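You operate a simulated robot arm through the tools that you are given. There is no shell and no other tool. Be economical: measure what you need, move in short steps, check, and stop when the job is done.

You are at the controls of a simulated two-armed robot. One attempt, no reset.

## Task
Take the orange wiping pad on the top of the sorting bench and put it away on the left end of the flap bench. Open the left bench door, fetch the sieve from the top of the sorting bench and set it on the lower shelf in the bench cupboard and shut the door again. Take the lid off the blue-lidded jar and lay it down on the top of the aisle bench. Take the orange brush and put it on the top of the narrow wooden bench. Fetch the tagged black coil from the top of the sorting bench and set it on the table of the strapping machine. Put one of the brass bolts from the top of the steel loading table on the green card on the top of the narrow wooden bench. Do these in any order. Set down upright: orange wiping pad, brass bolt.

Only the result counts: the job must be done as asked and must still hold three seconds after the hand-in. Knocking over, shifting, dropping, spilling or breaking anything else fails it. Lids that push on must go on centred and level and be pressed home; caps that screw on are set level and turned clockwise until they are tight.

## Robot
Two 7-joint arms with fingered hands on one trunk, on a base that drives. Base frame: it is fixed to the floor where the robot stands at the start and does not move with it; the origin is under the middle of the robot, x ahead of it, y to its left, z up; the surface under the hand at the start is at about z = 860. Lengths are in mm, angles in rad, forces in N, time in s.
The left shoulder is at the start at [20, 208, 1248], the right one opposite. Places, roughly: blue-lidded jar (7x7x9 cm) [-7600, 4700, 800]; brass bolt (3x3x5 cm) [-4500, -2600, 800]; green card [-5500, -2500, 750]; left bench door [-2100, 3000, 400]; left end of the flap bench [-600, -2100, 800]; lower shelf in the bench cupboard [-1800, 2800, 200]; orange brush (15x5x7 cm) [-1100, -200, 900]; orange wiping pad (6x9x8 cm) [1000, 0, 900]; sieve [750, -500, 750]; table of the strapping machine [-1200, 2300, 800]; tagged black coil [1000, -750, 1000]; top of the narrow wooden bench (24x85 cm) [-5460, -2480, 820]. Payload 5 kg a hand.
The TCP of each hand is the grasp point between the finger pads, 48 mm short of the fingertips. In the tool frame z runs along the fingers and y along their closing line. The gripper opens to 160 mm. The gripper's body begins 56 mm behind the TCP. The gripper is a hand of 4 fingers: y runs from the thumb to the fingers, the wrist lies at [-26, -142, -252] in the tool frame, and closing takes about 1.5 s.
Orientation is that of the tool frame in the base frame, as a unit quaternion [w, x, y, z]. With the fingers straight down and the wrist toward the robot, the tool's x, y and z point along [0, 1, 0], [1, 0, 0] and [0, 0, -1] of the base frame.

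## Interface
- The arms move only by the tool apply_moves. It takes "left_deltas", "right_deltas" or both (then of equal length, played together; a hand with none holds still); each is a list of rows, each a list of 6 numbers: the shift along the tool's x, y, z in mm, then the turn, a rotation vector about the tool's x, y, z in rad. In form: [[tx, ty, tz, rx, ry, rz], ...]. A call has 1 to 10 rows; each row shifts and turns the commanded pose from where the row before left it, along the tool's axes as they then stand. "left_fingers" and "right_fingers" are, for a hand that has rows, the gripper command, from -1 (shut) to 1 (fully open), values between in proportion, set as the call begins (left out, the last holds). A row lasts 0.2 s, in which the tool goes at most 50 mm and 0.15 rad; a call with a longer step from one row to the next is refused whole, and so is a gripper value outside its range. Where a pose cannot be reached the arm comes as near as it can. A force on the tool above 40 N (or 10 N above the force at the start of the call, whichever is more), or a blocked arm, ends the call early, and 0.2 s more pass. Each finger travels about 108 mm/s and halts on what it meets, pressing with about 24 N; the grip force reading is that of the motor and also rises with nothing between the fingers. The clock runs only during rows and for 0.2 s after the last one: add rows that do not move to give the fingers time. It gives the time, the measured TCP pose, the force on the tool (base axes), the opening and the grip force at its end, in the units of the frame above (readings bear some noise), with the torque about the TCP (base axes, N m) and any sound that the robot's microphone picked up, and new pictures: "pictures" is both (left out), scene, wrist or none (wrist: the cameras of the hands that moved).
- Cameras (640 x 400 px; columns grow to the right, rows downward): "scene" is now at [17.1, -83.8, 1430.6]; the picture's right is [-1.00, -0.08, 0.00], its down [-0.05, 0.63, -0.77] and it looks along [0.06, -0.77, -0.63] (base axes); focal length 214 px, centre (320, 200). "left" rides on the left gripper at [-87, -133, -189] in its tool frame; the picture's right is [-0.83, -0.26, 0.49], its down [0.51, -0.71, 0.49] and it looks along [0.22, 0.66, 0.72] (tool axes); focal length 238 px, centre (320, 200). "right" rides on the right gripper at [87, -133, -189] in its tool frame; the picture's right is [-0.83, 0.26, -0.49], its down [-0.51, -0.71, 0.49] and it looks along [-0.22, 0.66, 0.72] (tool axes); focal length 238 px, centre (320, 200).
- slide_trunk(by): slides the trunk up (or, below 0, down) by that many mm; the arms and the scene camera ride with it, the base frame stays. It gives what a move gives, with no picture.
- roll_base(legs): drives the robot by 1 to 6 legs, each [ahead, left, turn to the left] in mm, mm and rad, along the robot's own axes; the way and the turn of a leg run together, so that a leg with both is an arc; at most 1500 mm and 3.142 rad a leg. The arms and the cameras ride along, it lands a little off, and it stops where it bumps. It gives what a move gives, and a new picture of the scene camera.
- curl_fingers(index, middle, ring, thumb_bend, thumb_turn, hand): sets how far each is bent, from 0 (flat) to 1 (curled in); at 0.3 the hand is open as for a grip, at 0.7 the pads meet at the TCP. One left out holds its place. A second passes; each finger stops where it meets its share of the squeeze, and holds until it gets a number again. A gripper value or a shape takes the hand back. It gives what a move gives, with no picture; readings hold the bend of each and the force on the fingers (four entries, about 0 where the hand has none), thumb and palm. thumb_turn goes from beside the hand (0) to across from the fingers (1), as for a grip.
- preshape(shape, hand): the hand has 4 fingers and takes this shape, open, in about a second: jaw (thumb against the fingers, like two jaws); tri (thumb and two fingers); tip (a fingertip pinch); poke (one finger out to press); point (the index stretched); flat (the hand flat); cup (the hand cupped); fist (a fist). The gripper value then closes the fingers along that shape, each until it touches; the sizes above hold for jaw. It gives what a move gives, with no picture.
- turn_head(pan, tilt): turns the head with the scene camera to pan (to the left, within 1.501 rad either way) and tilt (down, from -0.506 to 1.204), counted from straight ahead of the robot. It gives what a move gives, and a new picture of the scene camera.
- pixel_to_xyz(camera, pixels): for up to 12 pixels [column, row] of the newest picture of that camera ("zoom" is the newest enlarged one), the place [x, y, z] in the base frame of the surface seen there, good to about 2 mm. The clock stands still meanwhile.
- enlarge(camera, box): a new picture of the part [left, top, right, bottom] of that camera's present view, enlarged. The clock stands still meanwhile.
- sign_off(): hands the job in; it is judged then, once.

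Keep the steps short. Do not move on a guess: measure, check each grasp and each placing, and mend mistakes. In all there are 131 turns and 260 pictures (those below and enlarged ones count). Leave the grippers open and the arms clear of the work at the hand-in unless told otherwise, and finish with a single line.

The tools are called as a command line: name --argument value ..., lists and objects as JSON in quotes. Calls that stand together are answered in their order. apply_moves: Moves the arms, as the interface text tells. Its arguments: {"type":"object","properties":{"left_deltas":{"type":"array","items":{"type":"array","items":{"type":"number"}}},"left_fingers":{"type":"number"},"right_deltas":{"type":"array","items":{"type":"array","items":{"type":"number"}}},"right_fingers":{"type":"number"},"pictures":{"type":"string","enum":["both","scene","wrist","none"]}},"required":[]} The other tools are called the same way: slide_trunk (by) slides the trunk up or down; preshape (shape, hand) gives the hand a shape; curl_fingers (index, middle, ring, thumb_bend, thumb_turn, hand) moves the fingers one by one; roll_base (legs) drives the base; turn_head (pan, tilt) turns the head that bears the scene camera; pixel_to_xyz (camera, pixels) gives the place of the surface under pixels of a picture; enlarge (camera, box) takes an enlarged picture of a part of a camera's view; sign_off () hands the job in.

At the start:

```text
time_s: 0.0
left_position: [717.8, -73.6, 1101.3]
left_tool_rot: [0.0, 0.707, 0.707, 0.001]
left_wrist_force: [0.7, 1.2, 0.8]
left_wrist_torque: [0.03, 0.01, 0.01]
left_width: 159.4
left_gripper_force: 0.1
left_shape: jaw
left_bend: [0.3, 0.3, 0.3, 0.3, 0.98]
left_finger forces: [0.0, 0.0, 0.0, 0.0, 0.0, 0.0]
right_position: [393.4, -569.4, 1124.8]
right_tool_rot: [0.0, 0.707, 0.707, 0.0]
right_wrist_force: [-0.1, 0.6, -0.4]
right_wrist_torque: [0.03, -0.02, 0.0]
right_width: 159.6
right_gripper_force: 0.0
right_shape: jaw
right_bend: [0.3, 0.3, 0.3, 0.3, 0.98]
right_finger forces: [0.0, 0.1, 0.1, 0.0, 0.1, 0.0]
trunk travel left (down, up): [-250.0, 440.0]
robot x, y, heading: [1.3, 4.7, 0.001]
head pan, tilt: [-1.491, 0.688]
```

scene: 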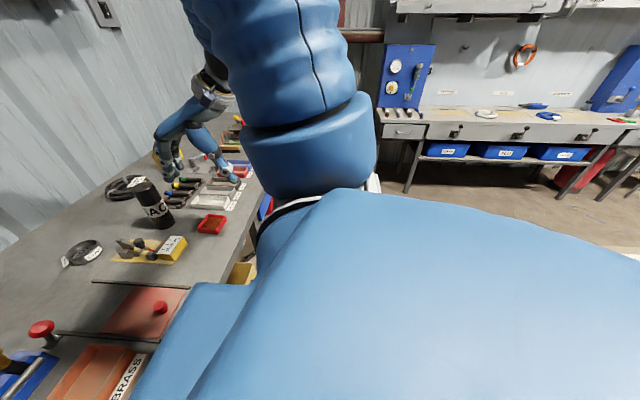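
right: 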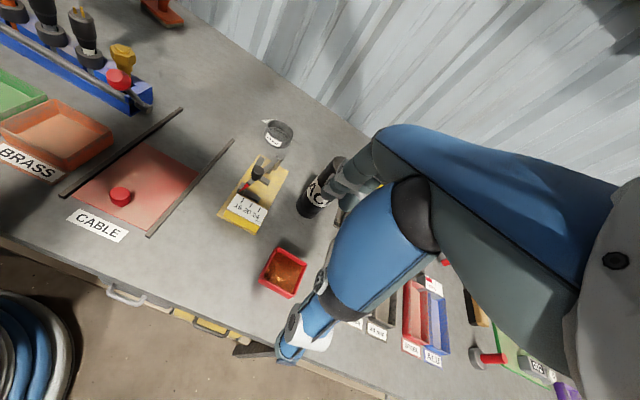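
left: 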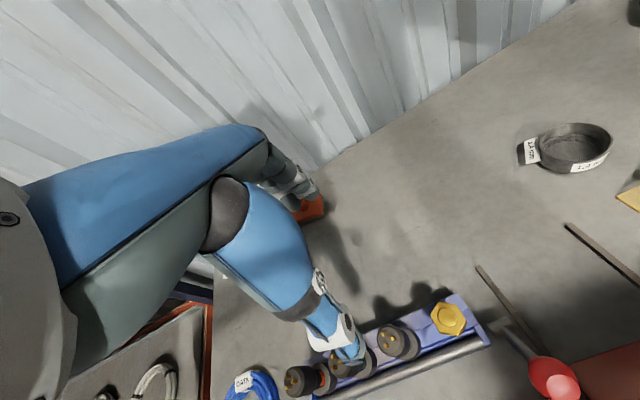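

I see the sorting bench ahead of me. First I turn the head to look at the bench straight on.

turn_head --pan 0 --tilt 0.7

turn_head --pan -0.7 --tilt 0.6

turn_head --pan 1.4 --tilt 0.4

```text
time_s: 1.6
left_position: [718.7, -74.7, 1102.4]
left_tool_rot: [0.0, 0.707, 0.707, 0.0]
left_wrist_force: [0.6, 1.1, -0.6]
left_wrist_torque: [-0.02, 0.03, -0.02]
left_width: 159.5
left_gripper_force: 0.0
left_shape: jaw
left_bend: [0.3, 0.3, 0.3, 0.3, 0.98]
left_finger forces: [0.1, 0.1, 0.0, 0.1, 0.0, 0.1]
right_position: [393.1, -569.6, 1125.5]
right_tool_rot: [0.0, 0.707, 0.707, 0.0]
right_wrist_force: [-0.3, 0.4, 0.5]
right_wrist_torque: [0.01, -0.03, 0.0]
right_width: 159.8
right_gripper_force: 0.1
right_shape: jaw
right_bend: [0.3, 0.3, 0.3, 0.3, 0.98]
right_finger forces: [0.0, 0.1, 0.1, 0.1, 0.1, 0.0]
trunk travel left (down, up): [-250.0, 440.0]
robot x, y, heading: [5.9, 2.2, 0.003]
head pan, tilt: [0.0, 0.7]
```

scene: 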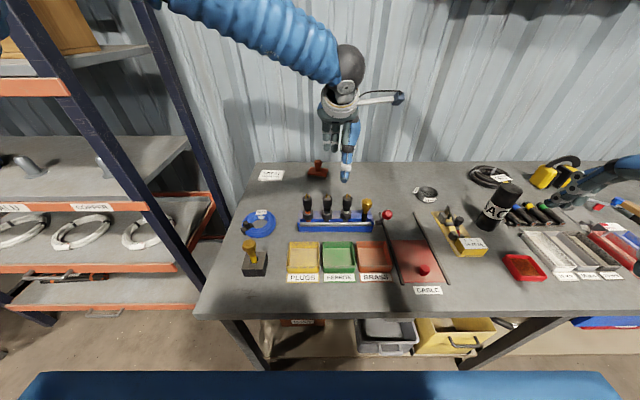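

```text
time_s: 2.7
left_position: [718.9, -73.4, 1100.7]
left_tool_rot: [0.0, 0.707, 0.707, 0.0]
left_wrist_force: [-0.5, -0.2, -0.5]
left_wrist_torque: [0.0, 0.02, -0.01]
left_width: 159.6
left_gripper_force: 0.0
left_shape: jaw
left_bend: [0.3, 0.3, 0.3, 0.3, 0.98]
left_finger forces: [0.0, 0.0, 0.0, 0.1, 0.1, 0.0]
right_position: [394.3, -570.0, 1124.7]
right_tool_rot: [0.0, 0.707, 0.707, 0.001]
right_wrist_force: [-0.6, -0.5, 0.1]
right_wrist_torque: [0.02, 0.0, 0.01]
right_width: 159.7
right_gripper_force: 0.1
right_shape: jaw
right_bend: [0.3, 0.3, 0.3, 0.3, 0.98]
right_finger forces: [0.0, 0.1, 0.0, 0.0, 0.0, 0.1]
trunk travel left (down, up): [-250.0, 440.0]
robot x, y, heading: [-1.1, 1.9, 0.002]
head pan, tilt: [-0.7, 0.6]
```

scene: 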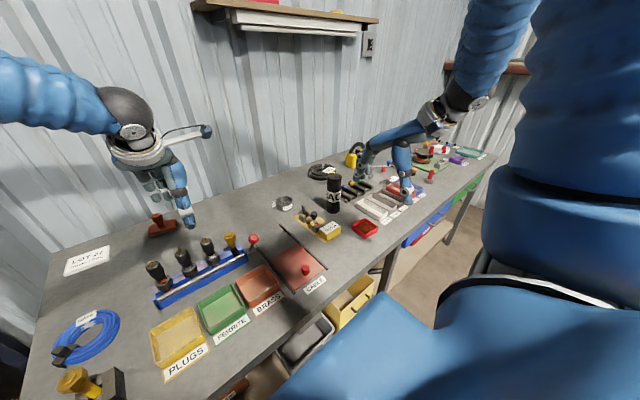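

```text
time_s: 4.7
left_position: [719.1, -73.0, 1101.2]
left_tool_rot: [-0.001, 0.707, 0.707, 0.001]
left_wrist_force: [-0.1, 0.0, -0.3]
left_wrist_torque: [-0.04, -0.02, 0.0]
left_width: 159.6
left_gripper_force: 0.1
left_shape: jaw
left_bend: [0.3, 0.3, 0.3, 0.3, 0.98]
left_finger forces: [0.0, 0.1, 0.0, 0.0, 0.0, 0.0]
right_position: [392.9, -570.4, 1125.6]
right_tool_rot: [0.0, 0.707, 0.707, 0.001]
right_wrist_force: [1.0, -0.7, -0.3]
right_wrist_torque: [-0.03, 0.01, 0.0]
right_width: 159.5
right_gripper_force: 0.2
right_shape: jaw
right_bend: [0.3, 0.3, 0.3, 0.3, 0.98]
right_finger forces: [0.1, 0.1, 0.0, 0.0, 0.0, 0.1]
trunk travel left (down, up): [-250.0, 440.0]
robot x, y, heading: [-2.2, 1.3, 0.003]
head pan, tilt: [1.4, 0.4]
```

scene: 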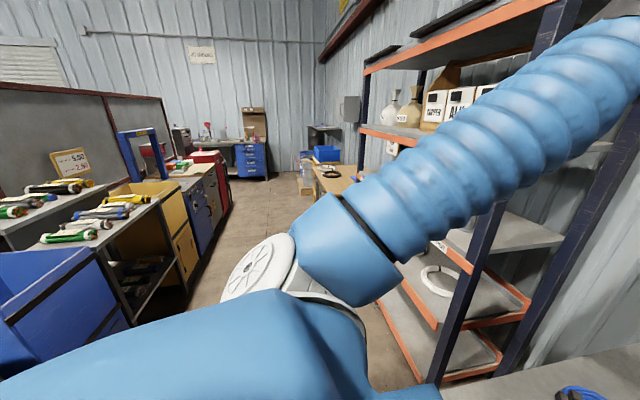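

The pad appears at about (317,168), a ring-shaped tagged item at (427,193) and a tagged coil at (490,177). I look ahead again and measure.

turn_head --pan -0.45 --tilt 0.6

enlarge --camera "scene" --box '[200, 120, 440, 270]'

```text
time_s: 6.5
left_position: [718.0, -73.6, 1100.6]
left_tool_rot: [0.001, 0.707, 0.707, 0.0]
left_wrist_force: [-1.0, -0.7, 0.4]
left_wrist_torque: [0.02, 0.01, 0.02]
left_width: 159.5
left_gripper_force: 0.1
left_shape: jaw
left_bend: [0.3, 0.3, 0.3, 0.3, 0.98]
left_finger forces: [0.0, 0.1, 0.0, 0.0, 0.0, 0.0]
right_position: [393.3, -569.4, 1125.2]
right_tool_rot: [0.0, 0.707, 0.708, 0.001]
right_wrist_force: [0.2, 0.2, 0.2]
right_wrist_torque: [0.03, -0.03, -0.02]
right_width: 159.7
right_gripper_force: 0.1
right_shape: jaw
right_bend: [0.3, 0.3, 0.3, 0.3, 0.98]
right_finger forces: [0.1, 0.1, 0.0, 0.0, 0.0, 0.0]
trunk travel left (down, up): [-250.0, 440.0]
robot x, y, heading: [-2.9, -2.1, -0.002]
head pan, tilt: [-0.45, 0.6]
```

scene: 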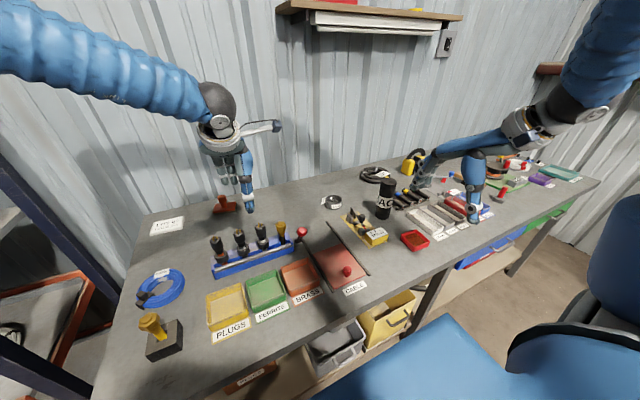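

```text
2.67 times, centred on (320, 195) of scene
```

zoom: 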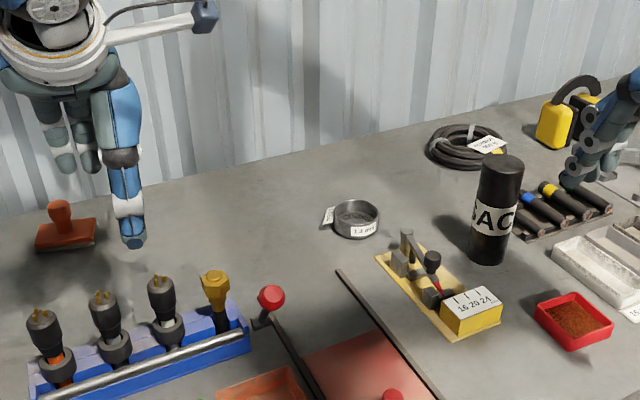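

In the zoom: pad at (62,225), sieve at (355,218), coil at (468,148). Now to measure them.

pixel_to_xyz --camera "zoom" --pixels '[[60, 206], [62, 240], [40, 238], [92, 232], [355, 215], [355, 203], [335, 218], [377, 218], [355, 236], [327, 217], [120, 260]]'

pixel_to_xyz --camera "zoom" --pixels '[[468, 148], [433, 150], [500, 135], [468, 126], [465, 166], [505, 155], [485, 146], [472, 128], [500, 158], [300, 260], [566, 130]]'

enlarge --camera "scene" --box '[310, 150, 470, 250]'

```text
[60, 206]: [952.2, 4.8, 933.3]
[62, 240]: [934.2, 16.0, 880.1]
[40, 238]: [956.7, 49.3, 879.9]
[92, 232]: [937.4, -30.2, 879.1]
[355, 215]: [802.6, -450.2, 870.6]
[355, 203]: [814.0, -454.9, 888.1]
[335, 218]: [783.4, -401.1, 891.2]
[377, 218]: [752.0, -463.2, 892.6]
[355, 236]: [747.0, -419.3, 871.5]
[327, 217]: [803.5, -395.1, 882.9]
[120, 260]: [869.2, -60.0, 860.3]
```

```text
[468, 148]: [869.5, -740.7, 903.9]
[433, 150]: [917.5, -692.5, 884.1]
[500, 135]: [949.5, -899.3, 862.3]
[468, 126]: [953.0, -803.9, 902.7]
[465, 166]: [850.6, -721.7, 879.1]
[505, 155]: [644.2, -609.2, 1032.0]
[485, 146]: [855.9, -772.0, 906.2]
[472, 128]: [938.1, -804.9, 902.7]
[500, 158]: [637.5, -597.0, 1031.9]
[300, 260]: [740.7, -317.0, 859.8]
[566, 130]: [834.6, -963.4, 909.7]
```

```text
4.00 times, centred on (390, 200) of scene
```

zoom: 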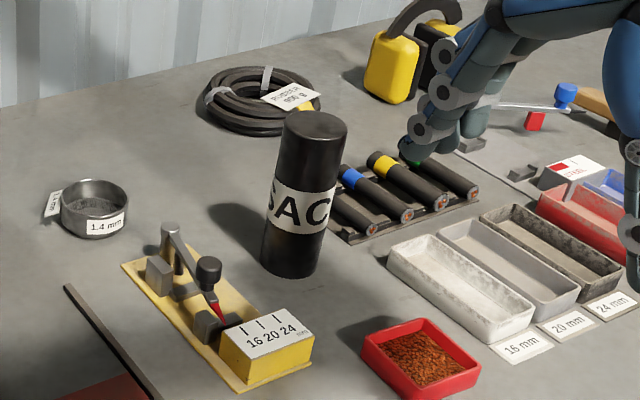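

Pad is at about [950,10], sieve at about [777,-434] (rim z≈891), coil at about [900,-750]. I'll shift the base 400 mm to the right, so the right hand gets the coil and the left hand the sieve.

roll_base --legs '[[0, -400, 0]]'

turn_head --pan -0.2 --tilt 0.6

enlarge --camera "scene" --box '[240, 130, 400, 230]'

```text
time_s: 9.0
left_position: [720.3, -470.4, 1101.4]
left_tool_rot: [-0.001, 0.706, 0.708, 0.001]
left_wrist_force: [0.0, -0.6, -0.1]
left_wrist_torque: [0.06, -0.03, 0.02]
left_width: 159.5
left_gripper_force: 0.0
left_shape: jaw
left_bend: [0.3, 0.3, 0.3, 0.3, 0.98]
left_finger forces: [0.1, 0.0, 0.1, 0.1, 0.0, 0.1]
right_position: [395.8, -967.0, 1124.8]
right_tool_rot: [0.001, 0.706, 0.708, 0.0]
right_wrist_force: [-0.1, -0.4, -1.0]
right_wrist_torque: [0.1, -0.03, 0.02]
right_width: 159.8
right_gripper_force: 0.0
right_shape: jaw
right_bend: [0.3, 0.3, 0.3, 0.3, 0.98]
right_finger forces: [0.0, 0.0, 0.0, 0.0, 0.0, 0.0]
trunk travel left (down, up): [-250.0, 440.0]
robot x, y, heading: [-0.4, -398.1, 0.007]
head pan, tilt: [-0.45, 0.6]
```

scene: 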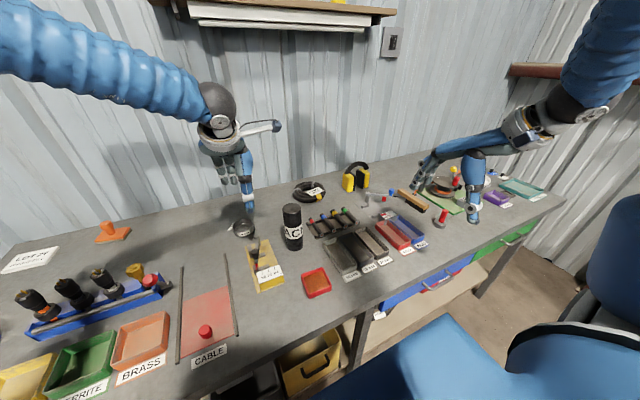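

```text
time_s: 9.8
left_position: [718.7, -470.3, 1102.1]
left_tool_rot: [0.0, 0.706, 0.708, 0.0]
left_wrist_force: [0.1, 0.3, -1.0]
left_wrist_torque: [-0.04, 0.01, 0.03]
left_width: 159.5
left_gripper_force: 0.1
left_shape: jaw
left_bend: [0.3, 0.3, 0.3, 0.3, 0.98]
left_finger forces: [0.1, 0.0, 0.0, 0.0, 0.0, 0.0]
right_position: [394.8, -966.0, 1125.4]
right_tool_rot: [0.001, 0.706, 0.708, 0.001]
right_wrist_force: [0.3, 0.5, 0.8]
right_wrist_torque: [-0.02, 0.0, -0.02]
right_width: 159.7
right_gripper_force: 0.1
right_shape: jaw
right_bend: [0.3, 0.3, 0.3, 0.3, 0.98]
right_finger forces: [0.1, 0.1, 0.0, 0.0, 0.1, 0.0]
trunk travel left (down, up): [-250.0, 440.0]
robot x, y, heading: [-0.5, -399.2, 0.005]
head pan, tilt: [-0.201, 0.6]
```

scene: 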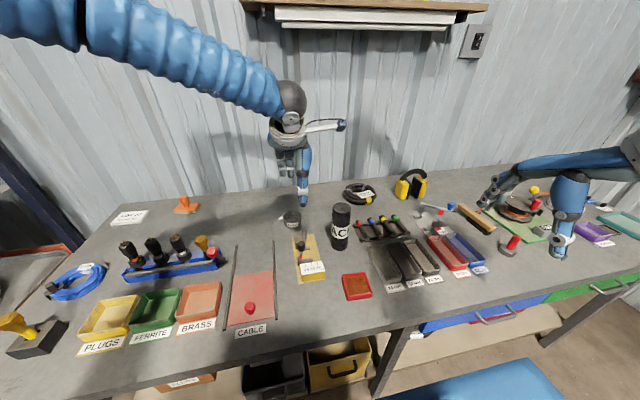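

```text
4.00 times, centred on (320, 180) of scene
```

zoom: 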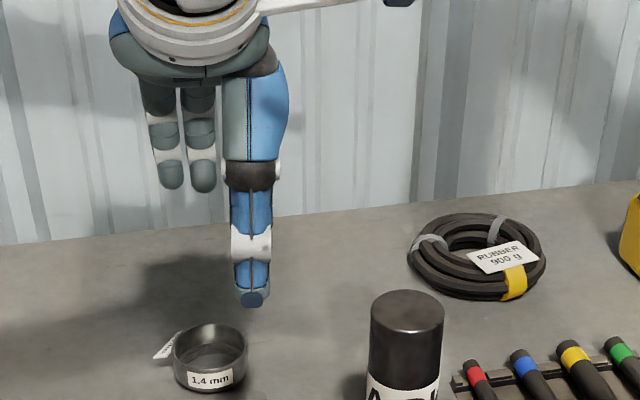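

Both items are clear in the zoom: the coil at (478,250), the sieve at (210,350). I measure their rims.

pixel_to_xyz --camera "zoom" --pixels '[[411, 257], [545, 260], [475, 215], [470, 296], [465, 240], [430, 262], [460, 277], [500, 229], [535, 240], [475, 225], [540, 258]]'

pixel_to_xyz --camera "zoom" --pixels '[[175, 347], [246, 345], [210, 326], [210, 368], [210, 388], [165, 345], [207, 355], [310, 330], [405, 300], [560, 150]]'

```text
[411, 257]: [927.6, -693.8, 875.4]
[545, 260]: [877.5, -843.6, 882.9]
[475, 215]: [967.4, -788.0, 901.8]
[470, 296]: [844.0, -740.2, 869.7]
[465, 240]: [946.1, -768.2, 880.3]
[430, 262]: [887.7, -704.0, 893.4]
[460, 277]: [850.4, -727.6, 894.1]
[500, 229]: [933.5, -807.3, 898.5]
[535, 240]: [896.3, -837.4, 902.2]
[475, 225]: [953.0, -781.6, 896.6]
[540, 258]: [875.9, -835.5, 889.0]
```

```text
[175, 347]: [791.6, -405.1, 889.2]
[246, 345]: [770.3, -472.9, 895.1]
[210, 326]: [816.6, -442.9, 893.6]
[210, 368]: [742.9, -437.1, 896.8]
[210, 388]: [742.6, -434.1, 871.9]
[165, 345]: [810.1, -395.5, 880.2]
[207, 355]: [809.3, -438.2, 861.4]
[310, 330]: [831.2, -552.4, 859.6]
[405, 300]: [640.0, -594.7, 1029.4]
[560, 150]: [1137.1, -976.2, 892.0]
```

Sieve centre is about [780,-438], radius 37, top z≈896. Coil centre is about [905,-768], roughly 130–150 mm across, top z≈902. I bring the right hand over the coil first.

apply_moves --right_deltas '[[18, 46, 0, 0, 0, 0], [18, 46, 0, 0, 0, 0], [18, 46, 0, 0, 0, 0], [18, 46, 0, 0, 0, 0], [18, 46, 0, 0, 0, 0], [18, 46, 0, 0, 0, 0], [18, 46, 0, 0, 0, 0], [18, 46, 0, 0, 0, 0], [18, 46, 0, 0, 0, 0], [18, 46, 0, 0, 0, 0]]' --pictures "none"

apply_moves --right_deltas '[[18, 46, 0, 0, 0, 0], [0, 4, 40, 0, 0, 0], [0, 0, 40, 0, 0, 0], [0, 0, 30, 0, 0, 0], [0, 0, 0, 0, 0, 0]]' --pictures "both"

```text
time_s: 11.9
left_position: [721.3, -470.0, 1100.8]
left_tool_rot: [-0.001, 0.706, 0.708, -0.001]
left_wrist_force: [1.4, 0.1, -1.0]
left_wrist_torque: [-0.05, 0.11, -0.03]
left_width: 159.3
left_gripper_force: 0.0
left_shape: jaw
left_bend: [0.3, 0.3, 0.3, 0.3, 0.98]
left_finger forces: [0.0, 0.1, 0.0, 0.0, 0.0, 0.0]
right_position: [852.5, -784.9, 1121.6]
right_tool_rot: [-0.002, 0.706, 0.708, -0.002]
right_wrist_force: [0.5, -1.0, -0.5]
right_wrist_torque: [0.12, 0.06, 0.02]
right_width: 160.0
right_gripper_force: 0.0
right_shape: jaw
right_bend: [0.3, 0.3, 0.3, 0.3, 0.98]
right_finger forces: [0.0, 0.0, 0.1, 0.0, 0.1, 0.1]
trunk travel left (down, up): [-250.0, 440.0]
robot x, y, heading: [0.2, -401.2, 0.007]
head pan, tilt: [-0.201, 0.6]
```

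```text
time_s: 13.2
left_position: [719.2, -470.5, 1101.3]
left_tool_rot: [0.0, 0.706, 0.708, 0.0]
left_wrist_force: [-0.8, 0.3, 1.4]
left_wrist_torque: [-0.01, -0.03, 0.01]
left_width: 159.5
left_gripper_force: 0.0
left_shape: jaw
left_bend: [0.3, 0.3, 0.3, 0.3, 0.98]
left_finger forces: [0.0, 0.1, 0.0, 0.0, 0.1, 0.1]
right_position: [905.1, -765.6, 1016.0]
right_tool_rot: [-0.001, 0.706, 0.708, 0.0]
right_wrist_force: [0.1, 0.2, 1.0]
right_wrist_torque: [-0.03, 0.0, 0.04]
right_width: 160.3
right_gripper_force: 0.1
right_shape: jaw
right_bend: [0.3, 0.3, 0.3, 0.3, 0.98]
right_finger forces: [0.0, 0.0, 0.0, 0.0, 0.0, 0.0]
trunk travel left (down, up): [-250.0, 440.0]
robot x, y, heading: [-0.4, -401.8, 0.007]
head pan, tilt: [-0.201, 0.6]
```

scene: 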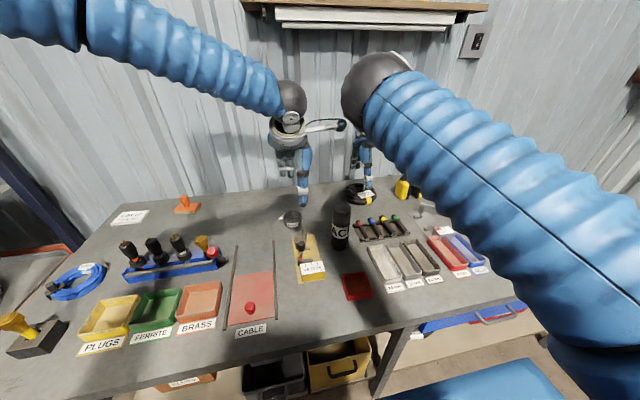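
right: 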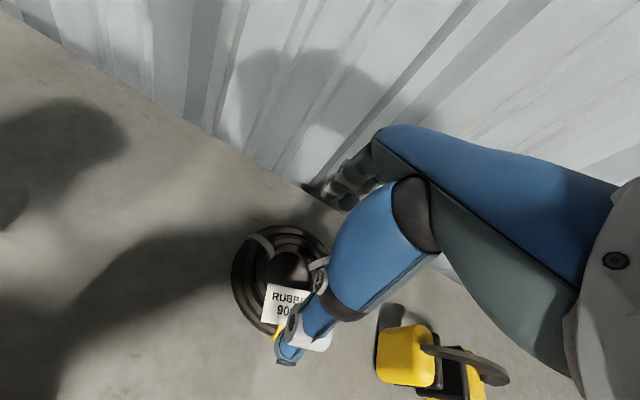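

The hand is above the coil; its ring is visible under the thumb at (287,345) in the right picture. I go down to about z=940 and look again.

apply_moves --right_deltas '[[0, 0, 40, 0, 0, 0], [0, 0, 30, 0, 0, 0], [0, 0, 0, 0, 0, 0]]' --pictures "wrist"

enlarge --camera "scene" --box '[300, 130, 420, 205]'

enlarge --camera "left" --box '[400, 50, 640, 200]'

```text
time_s: 13.9
left_position: [719.5, -470.4, 1101.4]
left_tool_rot: [0.0, 0.706, 0.709, 0.0]
left_wrist_force: [-0.2, 0.5, 0.2]
left_wrist_torque: [0.03, 0.04, 0.01]
left_width: 159.2
left_gripper_force: 0.0
left_shape: jaw
left_bend: [0.3, 0.3, 0.3, 0.3, 0.98]
left_finger forces: [0.0, 0.0, 0.0, 0.1, 0.0, 0.1]
right_position: [905.4, -768.9, 947.8]
right_tool_rot: [0.001, 0.706, 0.708, 0.001]
right_wrist_force: [0.6, -1.6, 10.3]
right_wrist_torque: [-0.22, -0.83, -0.07]
right_width: 159.9
right_gripper_force: 0.1
right_shape: jaw
right_bend: [0.3, 0.3, 0.3, 0.3, 0.98]
right_finger forces: [0.1, 8.6, 0.0, 0.1, 0.0, 0.0]
trunk travel left (down, up): [-250.0, 440.0]
robot x, y, heading: [5.5, -400.4, 0.0]
head pan, tilt: [-0.201, 0.6]
```

right: 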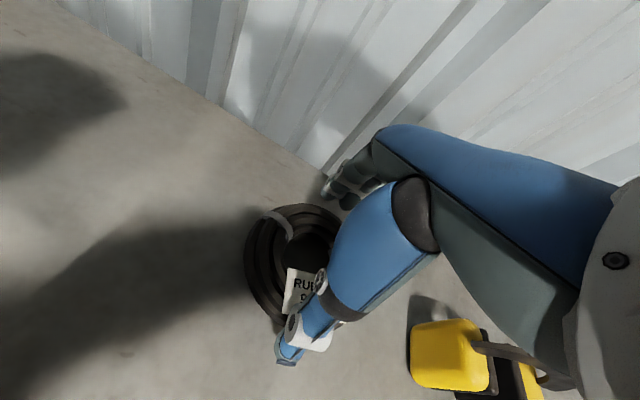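

```text
5.33 times, centred on (360, 168) of scene
```

zoom: 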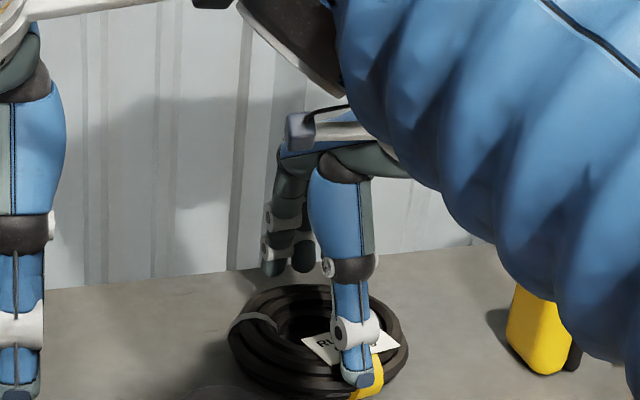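

```text
2.67 times, centred on (520, 125) of left
```

zoom: 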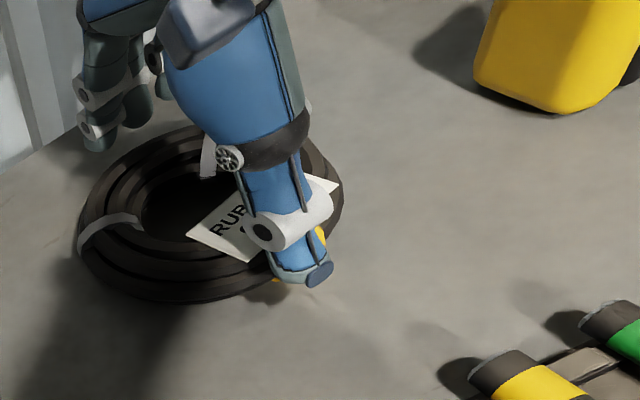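

The middle finger read 8.6 N – it has touched something. Before going on I measure the coil again from the left camera's zoom.

pixel_to_xyz --camera "zoom" --pixels '[[84, 215], [190, 296], [338, 180], [165, 135], [130, 280], [100, 190], [240, 290], [160, 200], [200, 195], [318, 275], [98, 145], [265, 235]]'

apply_moves --right_deltas '[[0, 0, -30, 0, 0, 0], [0, 0, -30, 0, 0, 0]]' --pictures "none"

enlarge --camera "left" --box '[400, 50, 640, 200]'

```text
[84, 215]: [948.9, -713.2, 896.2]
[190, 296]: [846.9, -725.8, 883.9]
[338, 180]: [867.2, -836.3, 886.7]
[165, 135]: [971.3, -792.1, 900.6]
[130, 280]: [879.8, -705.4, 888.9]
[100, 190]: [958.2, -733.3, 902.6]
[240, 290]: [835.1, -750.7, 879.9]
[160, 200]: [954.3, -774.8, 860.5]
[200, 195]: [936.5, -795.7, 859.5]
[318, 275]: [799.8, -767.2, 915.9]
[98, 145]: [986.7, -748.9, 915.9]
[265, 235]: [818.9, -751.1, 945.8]
```

```text
time_s: 14.6
left_position: [720.0, -470.9, 1102.0]
left_tool_rot: [0.0, 0.706, 0.708, 0.0]
left_wrist_force: [-0.3, 0.3, 0.3]
left_wrist_torque: [0.0, -0.03, -0.01]
left_width: 159.7
left_gripper_force: 0.1
left_shape: jaw
left_bend: [0.3, 0.3, 0.3, 0.3, 0.98]
left_finger forces: [0.0, 0.1, 0.0, 0.1, 0.0, 0.1]
right_position: [903.1, -766.5, 1004.4]
right_tool_rot: [0.0, 0.705, 0.709, 0.0]
right_wrist_force: [-1.5, 0.5, -2.1]
right_wrist_torque: [-0.03, -0.07, -0.01]
right_width: 159.8
right_gripper_force: 0.0
right_shape: jaw
right_bend: [0.3, 0.3, 0.3, 0.3, 0.98]
right_finger forces: [0.0, 0.1, 0.0, 0.0, 0.0, 0.1]
trunk travel left (down, up): [-250.0, 440.0]
robot x, y, heading: [-1.0, -402.8, 0.001]
head pan, tilt: [-0.201, 0.6]
```

```text
2.67 times, centred on (520, 125) of left
```

zoom: 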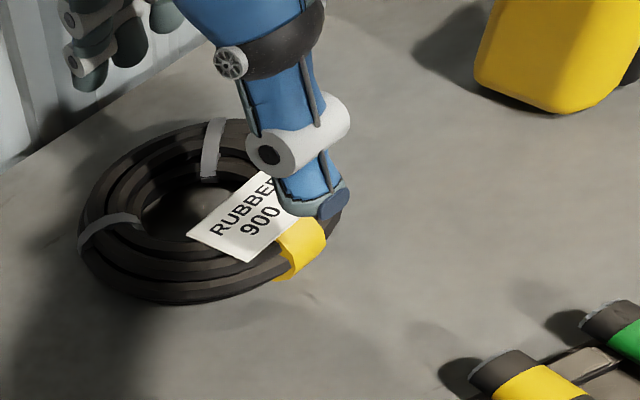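

The coil measures about [905,-770] with radius ~72, so the 160 mm opening is tight. I open the right fingers a bit wider than the jaw shape, then lower again.

curl_fingers --hand "right" --index 0.18 --middle 0.18 --ring 0.18 --thumb_bend 0.18

apply_moves --right_deltas '[[-3, 2, 30, 0, 0, 0], [0, 0, 25, 0, 0, 0], [0, 0, 10, 0, 0, 0], [0, 0, 10, 0, 0, 0], [0, 0, 8, 0, 0, 0], [0, 0, 0, 0, 0, 0]]' --pictures "wrist"

enlarge --camera "left" --box '[400, 50, 640, 200]'

```text
time_s: 15.6
left_position: [719.0, -469.6, 1101.0]
left_tool_rot: [0.0, 0.706, 0.708, -0.001]
left_wrist_force: [1.3, 0.3, -0.4]
left_wrist_torque: [0.01, -0.03, 0.02]
left_width: 159.5
left_gripper_force: 0.1
left_shape: jaw
left_bend: [0.3, 0.3, 0.3, 0.3, 0.98]
left_finger forces: [0.0, 0.0, 0.0, 0.1, 0.0, 0.1]
right_position: [905.9, -767.3, 1005.4]
right_tool_rot: [0.0, 0.706, 0.709, 0.0]
right_wrist_force: [0.3, 0.2, -0.8]
right_wrist_torque: [0.0, 0.02, -0.02]
right_width: 212.4
right_gripper_force: 0.0
right_shape: fingers
right_bend: [0.18, 0.18, 0.18, 0.18, 0.98]
right_finger forces: [0.0, 0.0, 0.1, 0.0, 0.1, 0.1]
trunk travel left (down, up): [-250.0, 440.0]
robot x, y, heading: [3.7, -398.7, 0.005]
head pan, tilt: [-0.201, 0.6]
```

```text
time_s: 16.9
left_position: [719.6, -470.4, 1101.8]
left_tool_rot: [0.001, 0.706, 0.708, 0.0]
left_wrist_force: [-0.2, 0.2, -0.3]
left_wrist_torque: [0.0, 0.0, -0.01]
left_width: 159.7
left_gripper_force: 0.1
left_shape: jaw
left_bend: [0.3, 0.3, 0.3, 0.3, 0.98]
left_finger forces: [0.1, 0.0, 0.0, 0.0, 0.1, 0.0]
right_position: [906.7, -772.5, 922.4]
right_tool_rot: [0.0, 0.706, 0.708, 0.0]
right_wrist_force: [-0.1, -0.6, -0.4]
right_wrist_torque: [0.01, -0.01, 0.01]
right_width: 212.9
right_gripper_force: 0.1
right_shape: fingers
right_bend: [0.18, 0.18, 0.18, 0.18, 0.98]
right_finger forces: [0.0, 0.0, 0.0, 0.0, 0.0, 0.1]
trunk travel left (down, up): [-250.0, 440.0]
robot x, y, heading: [-1.3, -398.9, 0.003]
head pan, tilt: [-0.201, 0.6]
```

right: 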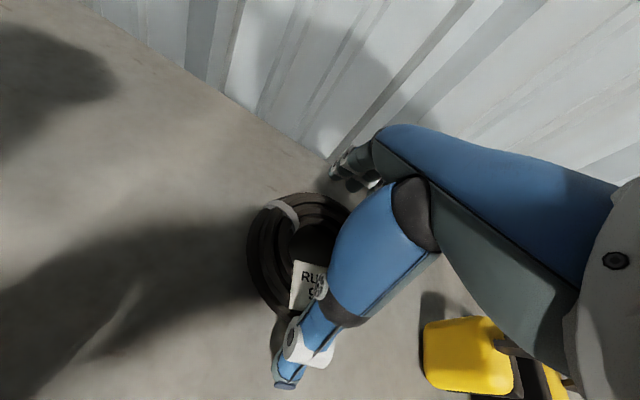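

```text
2.67 times, centred on (520, 125) of left
```

zoom: 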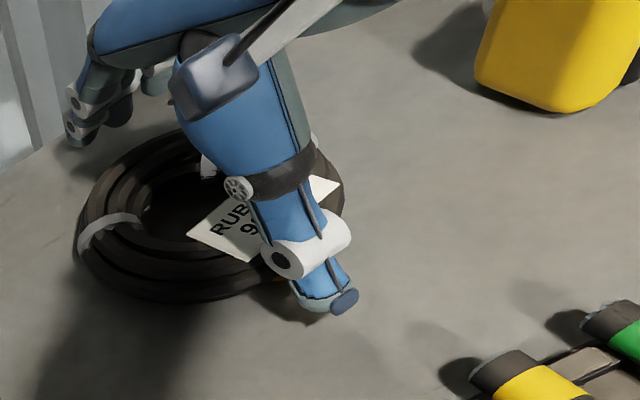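

The fingers now clear the coil all round. Lower 10 mm more and close.

apply_moves --right_deltas '[[0, 0, 10, 0, 0, 0], [0, 0, 0, 0, 0, 0]]' --pictures "none"

apply_moves --right_deltas '[[0, 0, 0, 0, 0, 0], [0, 0, 0, 0, 0, 0], [0, 0, 0, 0, 0, 0], [0, 0, 0, 0, 0, 0], [0, 0, 0, 0, 0, 0], [0, 0, 0, 0, 0, 0], [0, 0, 0, 0, 0, 0], [0, 0, 0, 0, 0, 0]]' --right_fingers -1 --pictures "wrist"

enlarge --camera "left" --box '[400, 50, 640, 200]'

```text
time_s: 17.6
left_position: [719.6, -470.2, 1101.6]
left_tool_rot: [0.0, 0.706, 0.708, 0.0]
left_wrist_force: [0.2, -0.1, -0.1]
left_wrist_torque: [0.0, -0.05, 0.0]
left_width: 159.6
left_gripper_force: 0.1
left_shape: jaw
left_bend: [0.3, 0.3, 0.3, 0.3, 0.98]
left_finger forces: [0.0, 0.1, 0.0, 0.0, 0.0, 0.0]
right_position: [906.6, -769.6, 913.7]
right_tool_rot: [0.0, 0.706, 0.708, 0.0]
right_wrist_force: [-0.7, 0.7, 0.6]
right_wrist_torque: [-0.02, -0.03, 0.0]
right_width: 212.9
right_gripper_force: 0.0
right_shape: fingers
right_bend: [0.18, 0.18, 0.18, 0.18, 0.98]
right_finger forces: [0.0, 0.0, 0.0, 0.0, 0.1, 0.1]
trunk travel left (down, up): [-250.0, 440.0]
robot x, y, heading: [4.7, -400.2, 0.001]
head pan, tilt: [-0.201, 0.6]
```

```text
time_s: 19.4
left_position: [718.7, -469.7, 1101.6]
left_tool_rot: [0.0, 0.706, 0.708, -0.001]
left_wrist_force: [0.5, 0.4, -0.5]
left_wrist_torque: [-0.02, -0.01, -0.03]
left_width: 159.6
left_gripper_force: 0.0
left_shape: jaw
left_bend: [0.3, 0.3, 0.3, 0.3, 0.98]
left_finger forces: [0.0, 0.0, 0.0, 0.0, 0.0, 0.1]
right_position: [905.8, -770.2, 913.2]
right_tool_rot: [0.002, 0.706, 0.708, 0.0]
right_wrist_force: [7.7, -1.1, 11.4]
right_wrist_torque: [0.06, -0.44, 0.01]
right_width: 155.6
right_gripper_force: 24.2
right_shape: jaw
right_bend: [0.24, 0.29, 0.31, 0.27, 0.98]
right_finger forces: [30.8, 10.0, 0.0, 0.0, 30.9, 0.1]
trunk travel left (down, up): [-250.0, 440.0]
robot x, y, heading: [1.7, -398.1, 0.002]
head pan, tilt: [-0.201, 0.6]
```

right: 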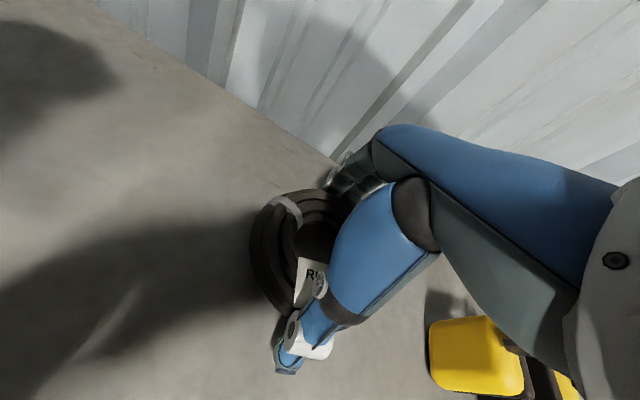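

```text
2.67 times, centred on (520, 125) of left
```

zoom: 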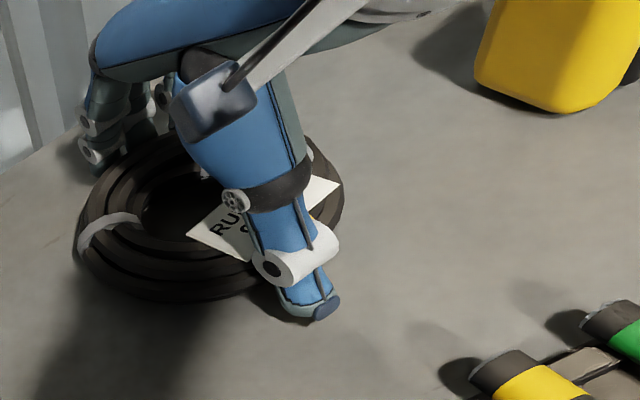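

Thumb and two fingers hold the coil (about 31 N). I lift a little to test it.

apply_moves --right_deltas '[[0, 0, -10, 0, 0, 0], [0, 0, -15, 0, 0, 0], [0, 0, -15, 0, 0, 0], [0, 0, 0, 0, 0, 0]]' --pictures "wrist"

enlarge --camera "left" --box '[400, 50, 640, 200]'

```text
time_s: 20.4
left_position: [719.6, -469.8, 1100.3]
left_tool_rot: [0.0, 0.706, 0.708, -0.001]
left_wrist_force: [0.3, 0.9, 0.7]
left_wrist_torque: [-0.01, 0.0, -0.03]
left_width: 159.7
left_gripper_force: 0.1
left_shape: jaw
left_bend: [0.3, 0.3, 0.3, 0.3, 0.98]
left_finger forces: [0.0, 0.0, 0.1, 0.0, 0.0, 0.0]
right_position: [906.7, -770.7, 952.2]
right_tool_rot: [0.0, 0.706, 0.709, -0.001]
right_wrist_force: [0.4, -0.1, -9.2]
right_wrist_torque: [0.01, -0.01, 0.02]
right_width: 155.6
right_gripper_force: 23.6
right_shape: jaw
right_bend: [0.24, 0.29, 0.31, 0.27, 0.97]
right_finger forces: [26.5, 9.2, 0.0, 0.0, 33.2, 0.1]
trunk travel left (down, up): [-250.0, 440.0]
robot x, y, heading: [-0.2, -397.7, 0.005]
head pan, tilt: [-0.201, 0.6]
```

right: 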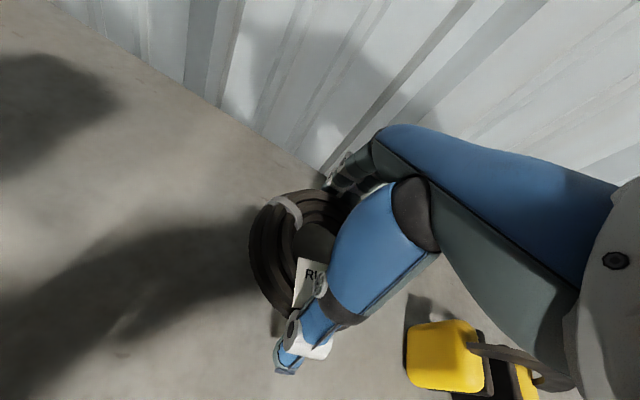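

```text
2.67 times, centred on (520, 125) of left
```

zoom: 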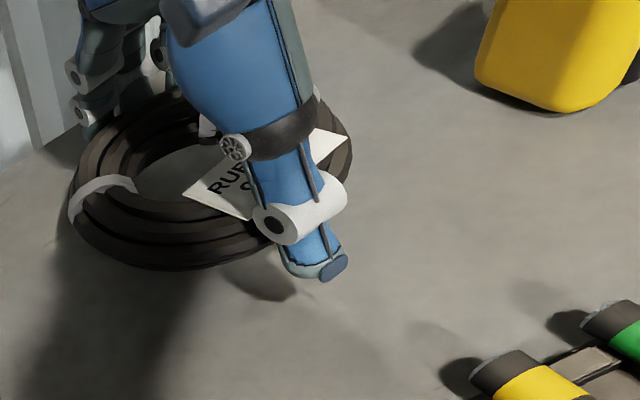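

The coil hangs level with 9 N of weight, so the grip is good. I lift it clear, move the left hand over the sieve, and look at the items close by.

apply_moves --right_deltas '[[0, 0, -40, 0, 0, 0], [0, -10, -45, 0, 0, 0], [0, -20, -45, 0, 0, 0], [0, -20, -45, 0, 0, 0], [0, 0, 0, 0, 0, 0]]' --left_deltas '[[32, 30, 0, 0, 0, 0], [0, 30, 20, 0, 0, 0], [0, 0, 45, 0, 0, 0], [0, 0, 30, 0, 0, 0], [0, 0, 0, 0, 0, 0]]' --pictures "both"

enlarge --camera "scene" --box '[240, 160, 400, 260]'

```text
time_s: 21.6
left_position: [780.7, -438.7, 1002.9]
left_tool_rot: [-0.001, 0.706, 0.708, 0.0]
left_wrist_force: [0.6, 0.5, -1.0]
left_wrist_torque: [0.02, 0.05, 0.01]
left_width: 160.1
left_gripper_force: 0.1
left_shape: jaw
left_bend: [0.3, 0.3, 0.3, 0.3, 0.97]
left_finger forces: [0.0, 0.1, 0.1, 0.0, 0.0, 0.0]
right_position: [860.3, -771.3, 1125.6]
right_tool_rot: [0.0, 0.706, 0.708, -0.001]
right_wrist_force: [0.6, 0.6, -10.4]
right_wrist_torque: [0.06, 0.06, 0.01]
right_width: 155.5
right_gripper_force: 24.2
right_shape: jaw
right_bend: [0.24, 0.29, 0.31, 0.27, 0.97]
right_finger forces: [26.7, 9.2, 0.1, 0.0, 33.5, 0.1]
trunk travel left (down, up): [-250.0, 440.0]
robot x, y, heading: [2.9, -399.9, 0.002]
head pan, tilt: [-0.201, 0.6]
```

scene: 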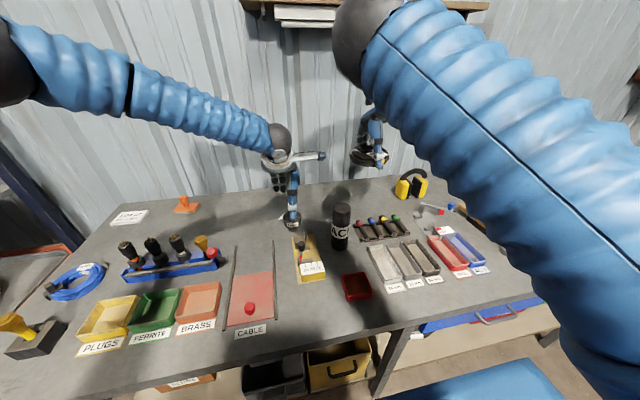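
right: 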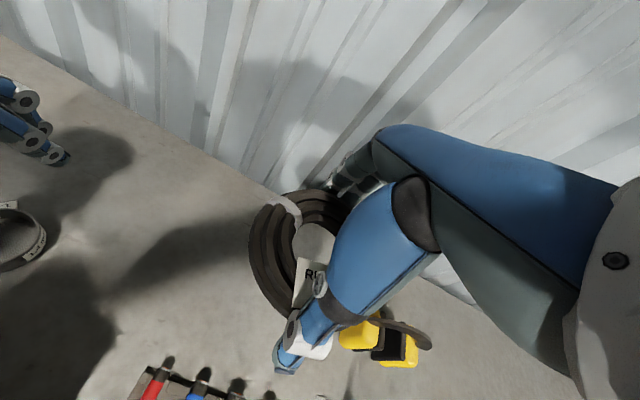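
left: 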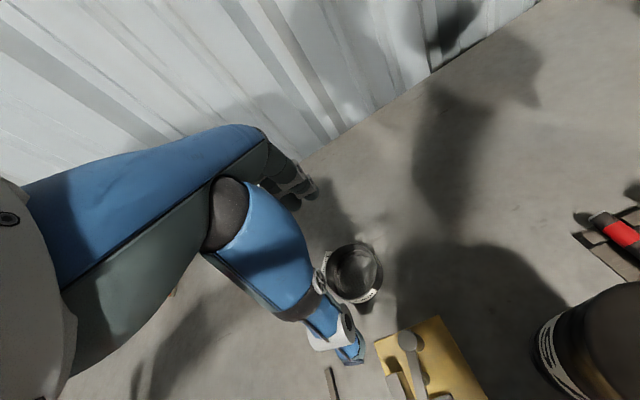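

```text
4.00 times, centred on (320, 210) of scene
```

zoom: 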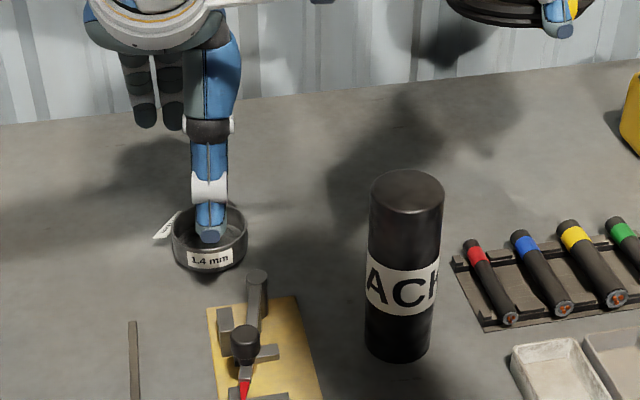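

The thumb would come down around [700,-438]. I check where the yellow gauge board and the rod end are.

pixel_to_xyz --camera "zoom" --pixels '[[212, 310], [295, 298], [258, 273], [225, 315], [132, 323], [210, 268], [175, 240], [245, 240], [210, 225]]'

pixel_to_xyz --camera "left" --pixels '[[380, 265], [355, 243], [357, 298], [332, 270], [385, 335], [438, 318], [408, 338], [352, 358], [355, 270]]'

```text
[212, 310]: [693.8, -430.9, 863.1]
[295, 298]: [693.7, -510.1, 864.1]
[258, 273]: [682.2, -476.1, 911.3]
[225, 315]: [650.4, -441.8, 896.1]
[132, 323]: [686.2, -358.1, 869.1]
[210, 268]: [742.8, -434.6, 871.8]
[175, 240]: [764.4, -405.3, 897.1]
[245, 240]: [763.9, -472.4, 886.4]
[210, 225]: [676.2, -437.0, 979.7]
```

```text
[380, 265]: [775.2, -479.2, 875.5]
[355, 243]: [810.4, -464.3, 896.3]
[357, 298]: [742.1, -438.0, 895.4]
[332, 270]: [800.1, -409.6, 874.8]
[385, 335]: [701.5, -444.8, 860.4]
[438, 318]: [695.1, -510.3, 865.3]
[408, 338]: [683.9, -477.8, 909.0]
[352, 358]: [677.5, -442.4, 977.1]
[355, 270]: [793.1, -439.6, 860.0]
```

The board's edge is at x=694, so I close to about 105 mm first; the thumb then lands at x≈725, between the board and the sieve (742). Then I go down.

apply_moves --left_deltas '[[0, 0, 0, 0, 0, 0], [0, 0, 0, 0, 0, 0], [0, 0, 0, 0, 0, 0], [0, 0, 30, 0, 0, 0], [0, 0, 20, 0, 0, 0], [0, 0, 0, 0, 0, 0]]' --left_fingers 0.31 --pictures "wrist"

enlarge --camera "scene" --box '[240, 160, 400, 260]'

```text
time_s: 22.9
left_position: [780.3, -438.3, 953.9]
left_tool_rot: [0.001, 0.706, 0.708, 0.0]
left_wrist_force: [-0.4, 0.2, 0.7]
left_wrist_torque: [0.02, 0.02, 0.0]
left_width: 105.4
left_gripper_force: 0.0
left_shape: jaw
left_bend: [0.27, 0.39, 0.36, 0.62, 0.99]
left_finger forces: [0.0, 0.1, 0.0, 0.1, 0.0, 0.1]
right_position: [858.3, -770.9, 1127.4]
right_tool_rot: [-0.001, 0.706, 0.709, -0.001]
right_wrist_force: [-0.7, 0.0, -9.7]
right_wrist_torque: [0.01, 0.05, -0.02]
right_width: 155.7
right_gripper_force: 23.8
right_shape: jaw
right_bend: [0.24, 0.29, 0.31, 0.27, 0.97]
right_finger forces: [26.7, 9.1, 0.0, 0.1, 33.5, 0.1]
trunk travel left (down, up): [-250.0, 440.0]
robot x, y, heading: [-0.8, -397.8, 0.003]
head pan, tilt: [-0.201, 0.6]
```

left: 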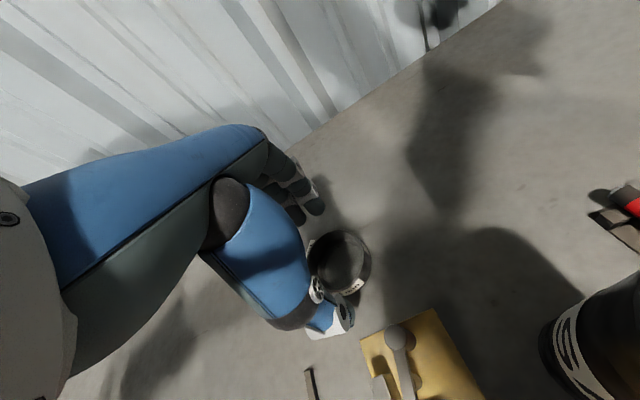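

```text
4.00 times, centred on (320, 210) of scene
```

zoom: 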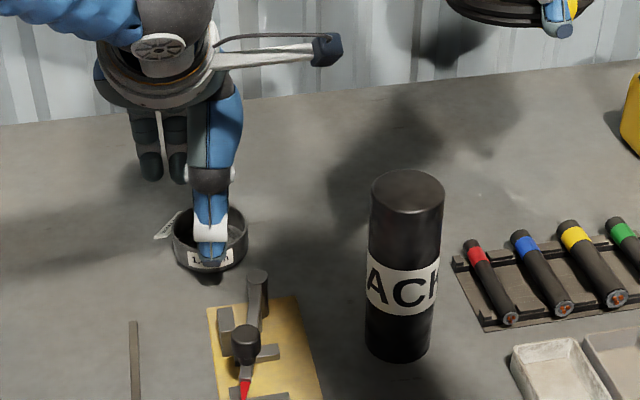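

I check where the thumb tip (213,258) is relative to the sieve's front wall.

pixel_to_xyz --camera "zoom" --pixels '[[213, 260], [212, 235], [212, 215], [150, 178], [178, 178], [240, 225]]'

enlarge --camera "left" --box '[240, 180, 400, 380]'

```text
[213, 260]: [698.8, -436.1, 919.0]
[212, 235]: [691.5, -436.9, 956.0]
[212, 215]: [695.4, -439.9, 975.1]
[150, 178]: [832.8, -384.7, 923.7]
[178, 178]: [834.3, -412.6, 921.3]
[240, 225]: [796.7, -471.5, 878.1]
```

```text
2.00 times, centred on (320, 280) of left
```

zoom: 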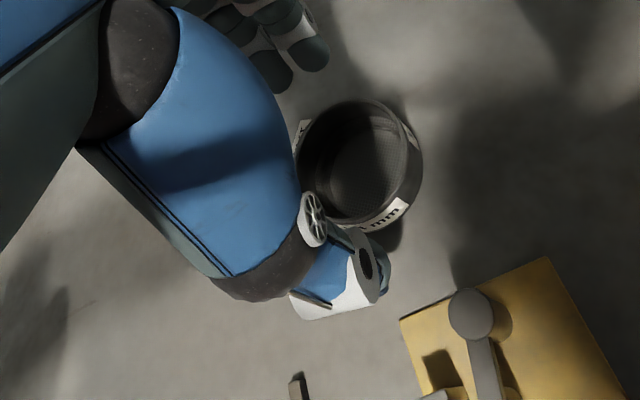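

The thumb's outer face is at x=699 (clear of the board) and the finger pads are at x=833. I go down 48 mm, shifted 10 mm to the right, then close.

apply_moves --left_deltas '[[-10, 0, 0, 0, 0, 0], [0, 0, 25, 0, 0, 0], [0, 0, 15, 0, 0, 0], [0, 0, 8, 0, 0, 0], [0, 0, 0, 0, 0, 0]]' --pictures "none"

apply_moves --left_deltas '[[0, 0, 0, 0, 0, 0], [0, 0, 0, 0, 0, 0], [0, 0, 0, 0, 0, 0], [0, 0, 0, 0, 0, 0], [0, 0, 0, 0, 0, 0], [0, 0, 0, 0, 0, 0]]' --left_fingers -1 --pictures "wrist"

enlarge --camera "scene" --box '[240, 160, 400, 260]'

```text
time_s: 24.1
left_position: [781.1, -447.5, 909.6]
left_tool_rot: [0.001, 0.706, 0.708, 0.001]
left_wrist_force: [0.9, -0.8, 13.3]
left_wrist_torque: [0.04, -0.49, -0.03]
left_width: 105.0
left_gripper_force: 0.0
left_shape: jaw
left_bend: [0.27, 0.39, 0.36, 0.62, 1.0]
left_finger forces: [2.0, 7.5, 0.0, 0.0, 2.2, 0.0]
right_position: [858.5, -770.0, 1127.2]
right_tool_rot: [0.0, 0.705, 0.709, -0.001]
right_wrist_force: [-0.2, 0.1, -8.4]
right_wrist_torque: [0.02, 0.0, 0.01]
right_width: 155.7
right_gripper_force: 24.6
right_shape: jaw
right_bend: [0.24, 0.29, 0.31, 0.27, 0.97]
right_finger forces: [26.7, 9.1, 0.1, 0.1, 33.5, 0.0]
trunk travel left (down, up): [-250.0, 440.0]
robot x, y, heading: [-0.1, -398.2, 0.001]
head pan, tilt: [-0.201, 0.6]
```

```text
time_s: 25.6
left_position: [779.7, -448.8, 909.6]
left_tool_rot: [0.001, 0.706, 0.708, 0.001]
left_wrist_force: [0.1, -0.6, 30.9]
left_wrist_torque: [-0.32, 0.75, -0.05]
left_width: 69.4
left_gripper_force: 23.9
left_shape: jaw
left_bend: [0.74, 0.48, 0.42, 0.73, 1.0]
left_finger forces: [16.1, 6.9, 3.3, 0.1, 42.2, 0.0]
right_position: [857.2, -769.7, 1128.2]
right_tool_rot: [0.0, 0.706, 0.708, 0.0]
right_wrist_force: [0.0, -0.2, -8.9]
right_wrist_torque: [0.0, 0.03, 0.02]
right_width: 155.8
right_gripper_force: 24.3
right_shape: jaw
right_bend: [0.24, 0.29, 0.31, 0.27, 0.97]
right_finger forces: [26.7, 9.1, 0.0, 0.1, 33.4, 0.0]
trunk travel left (down, up): [-250.0, 440.0]
robot x, y, heading: [0.4, -400.8, 0.003]
head pan, tilt: [-0.201, 0.6]
```

left: 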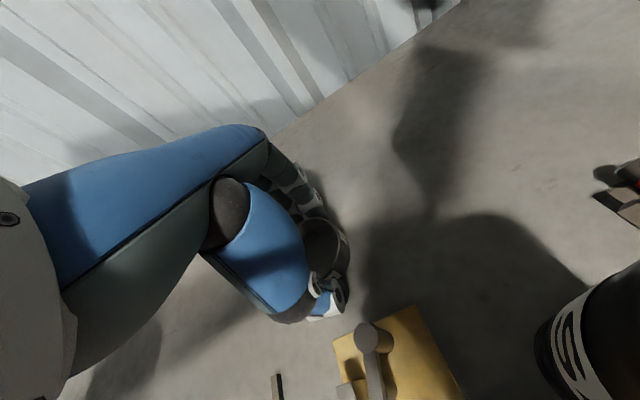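

```text
4.00 times, centred on (320, 210) of scene
```

zoom: 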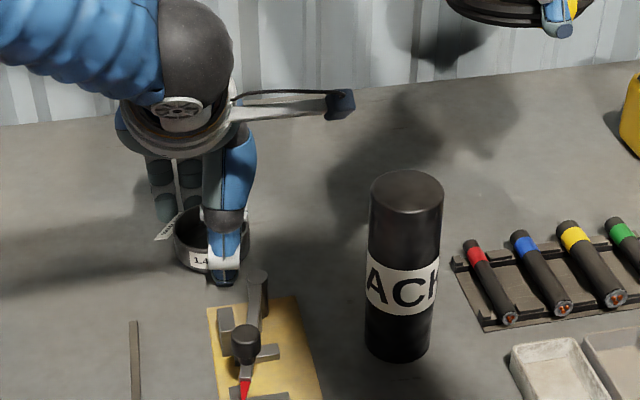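

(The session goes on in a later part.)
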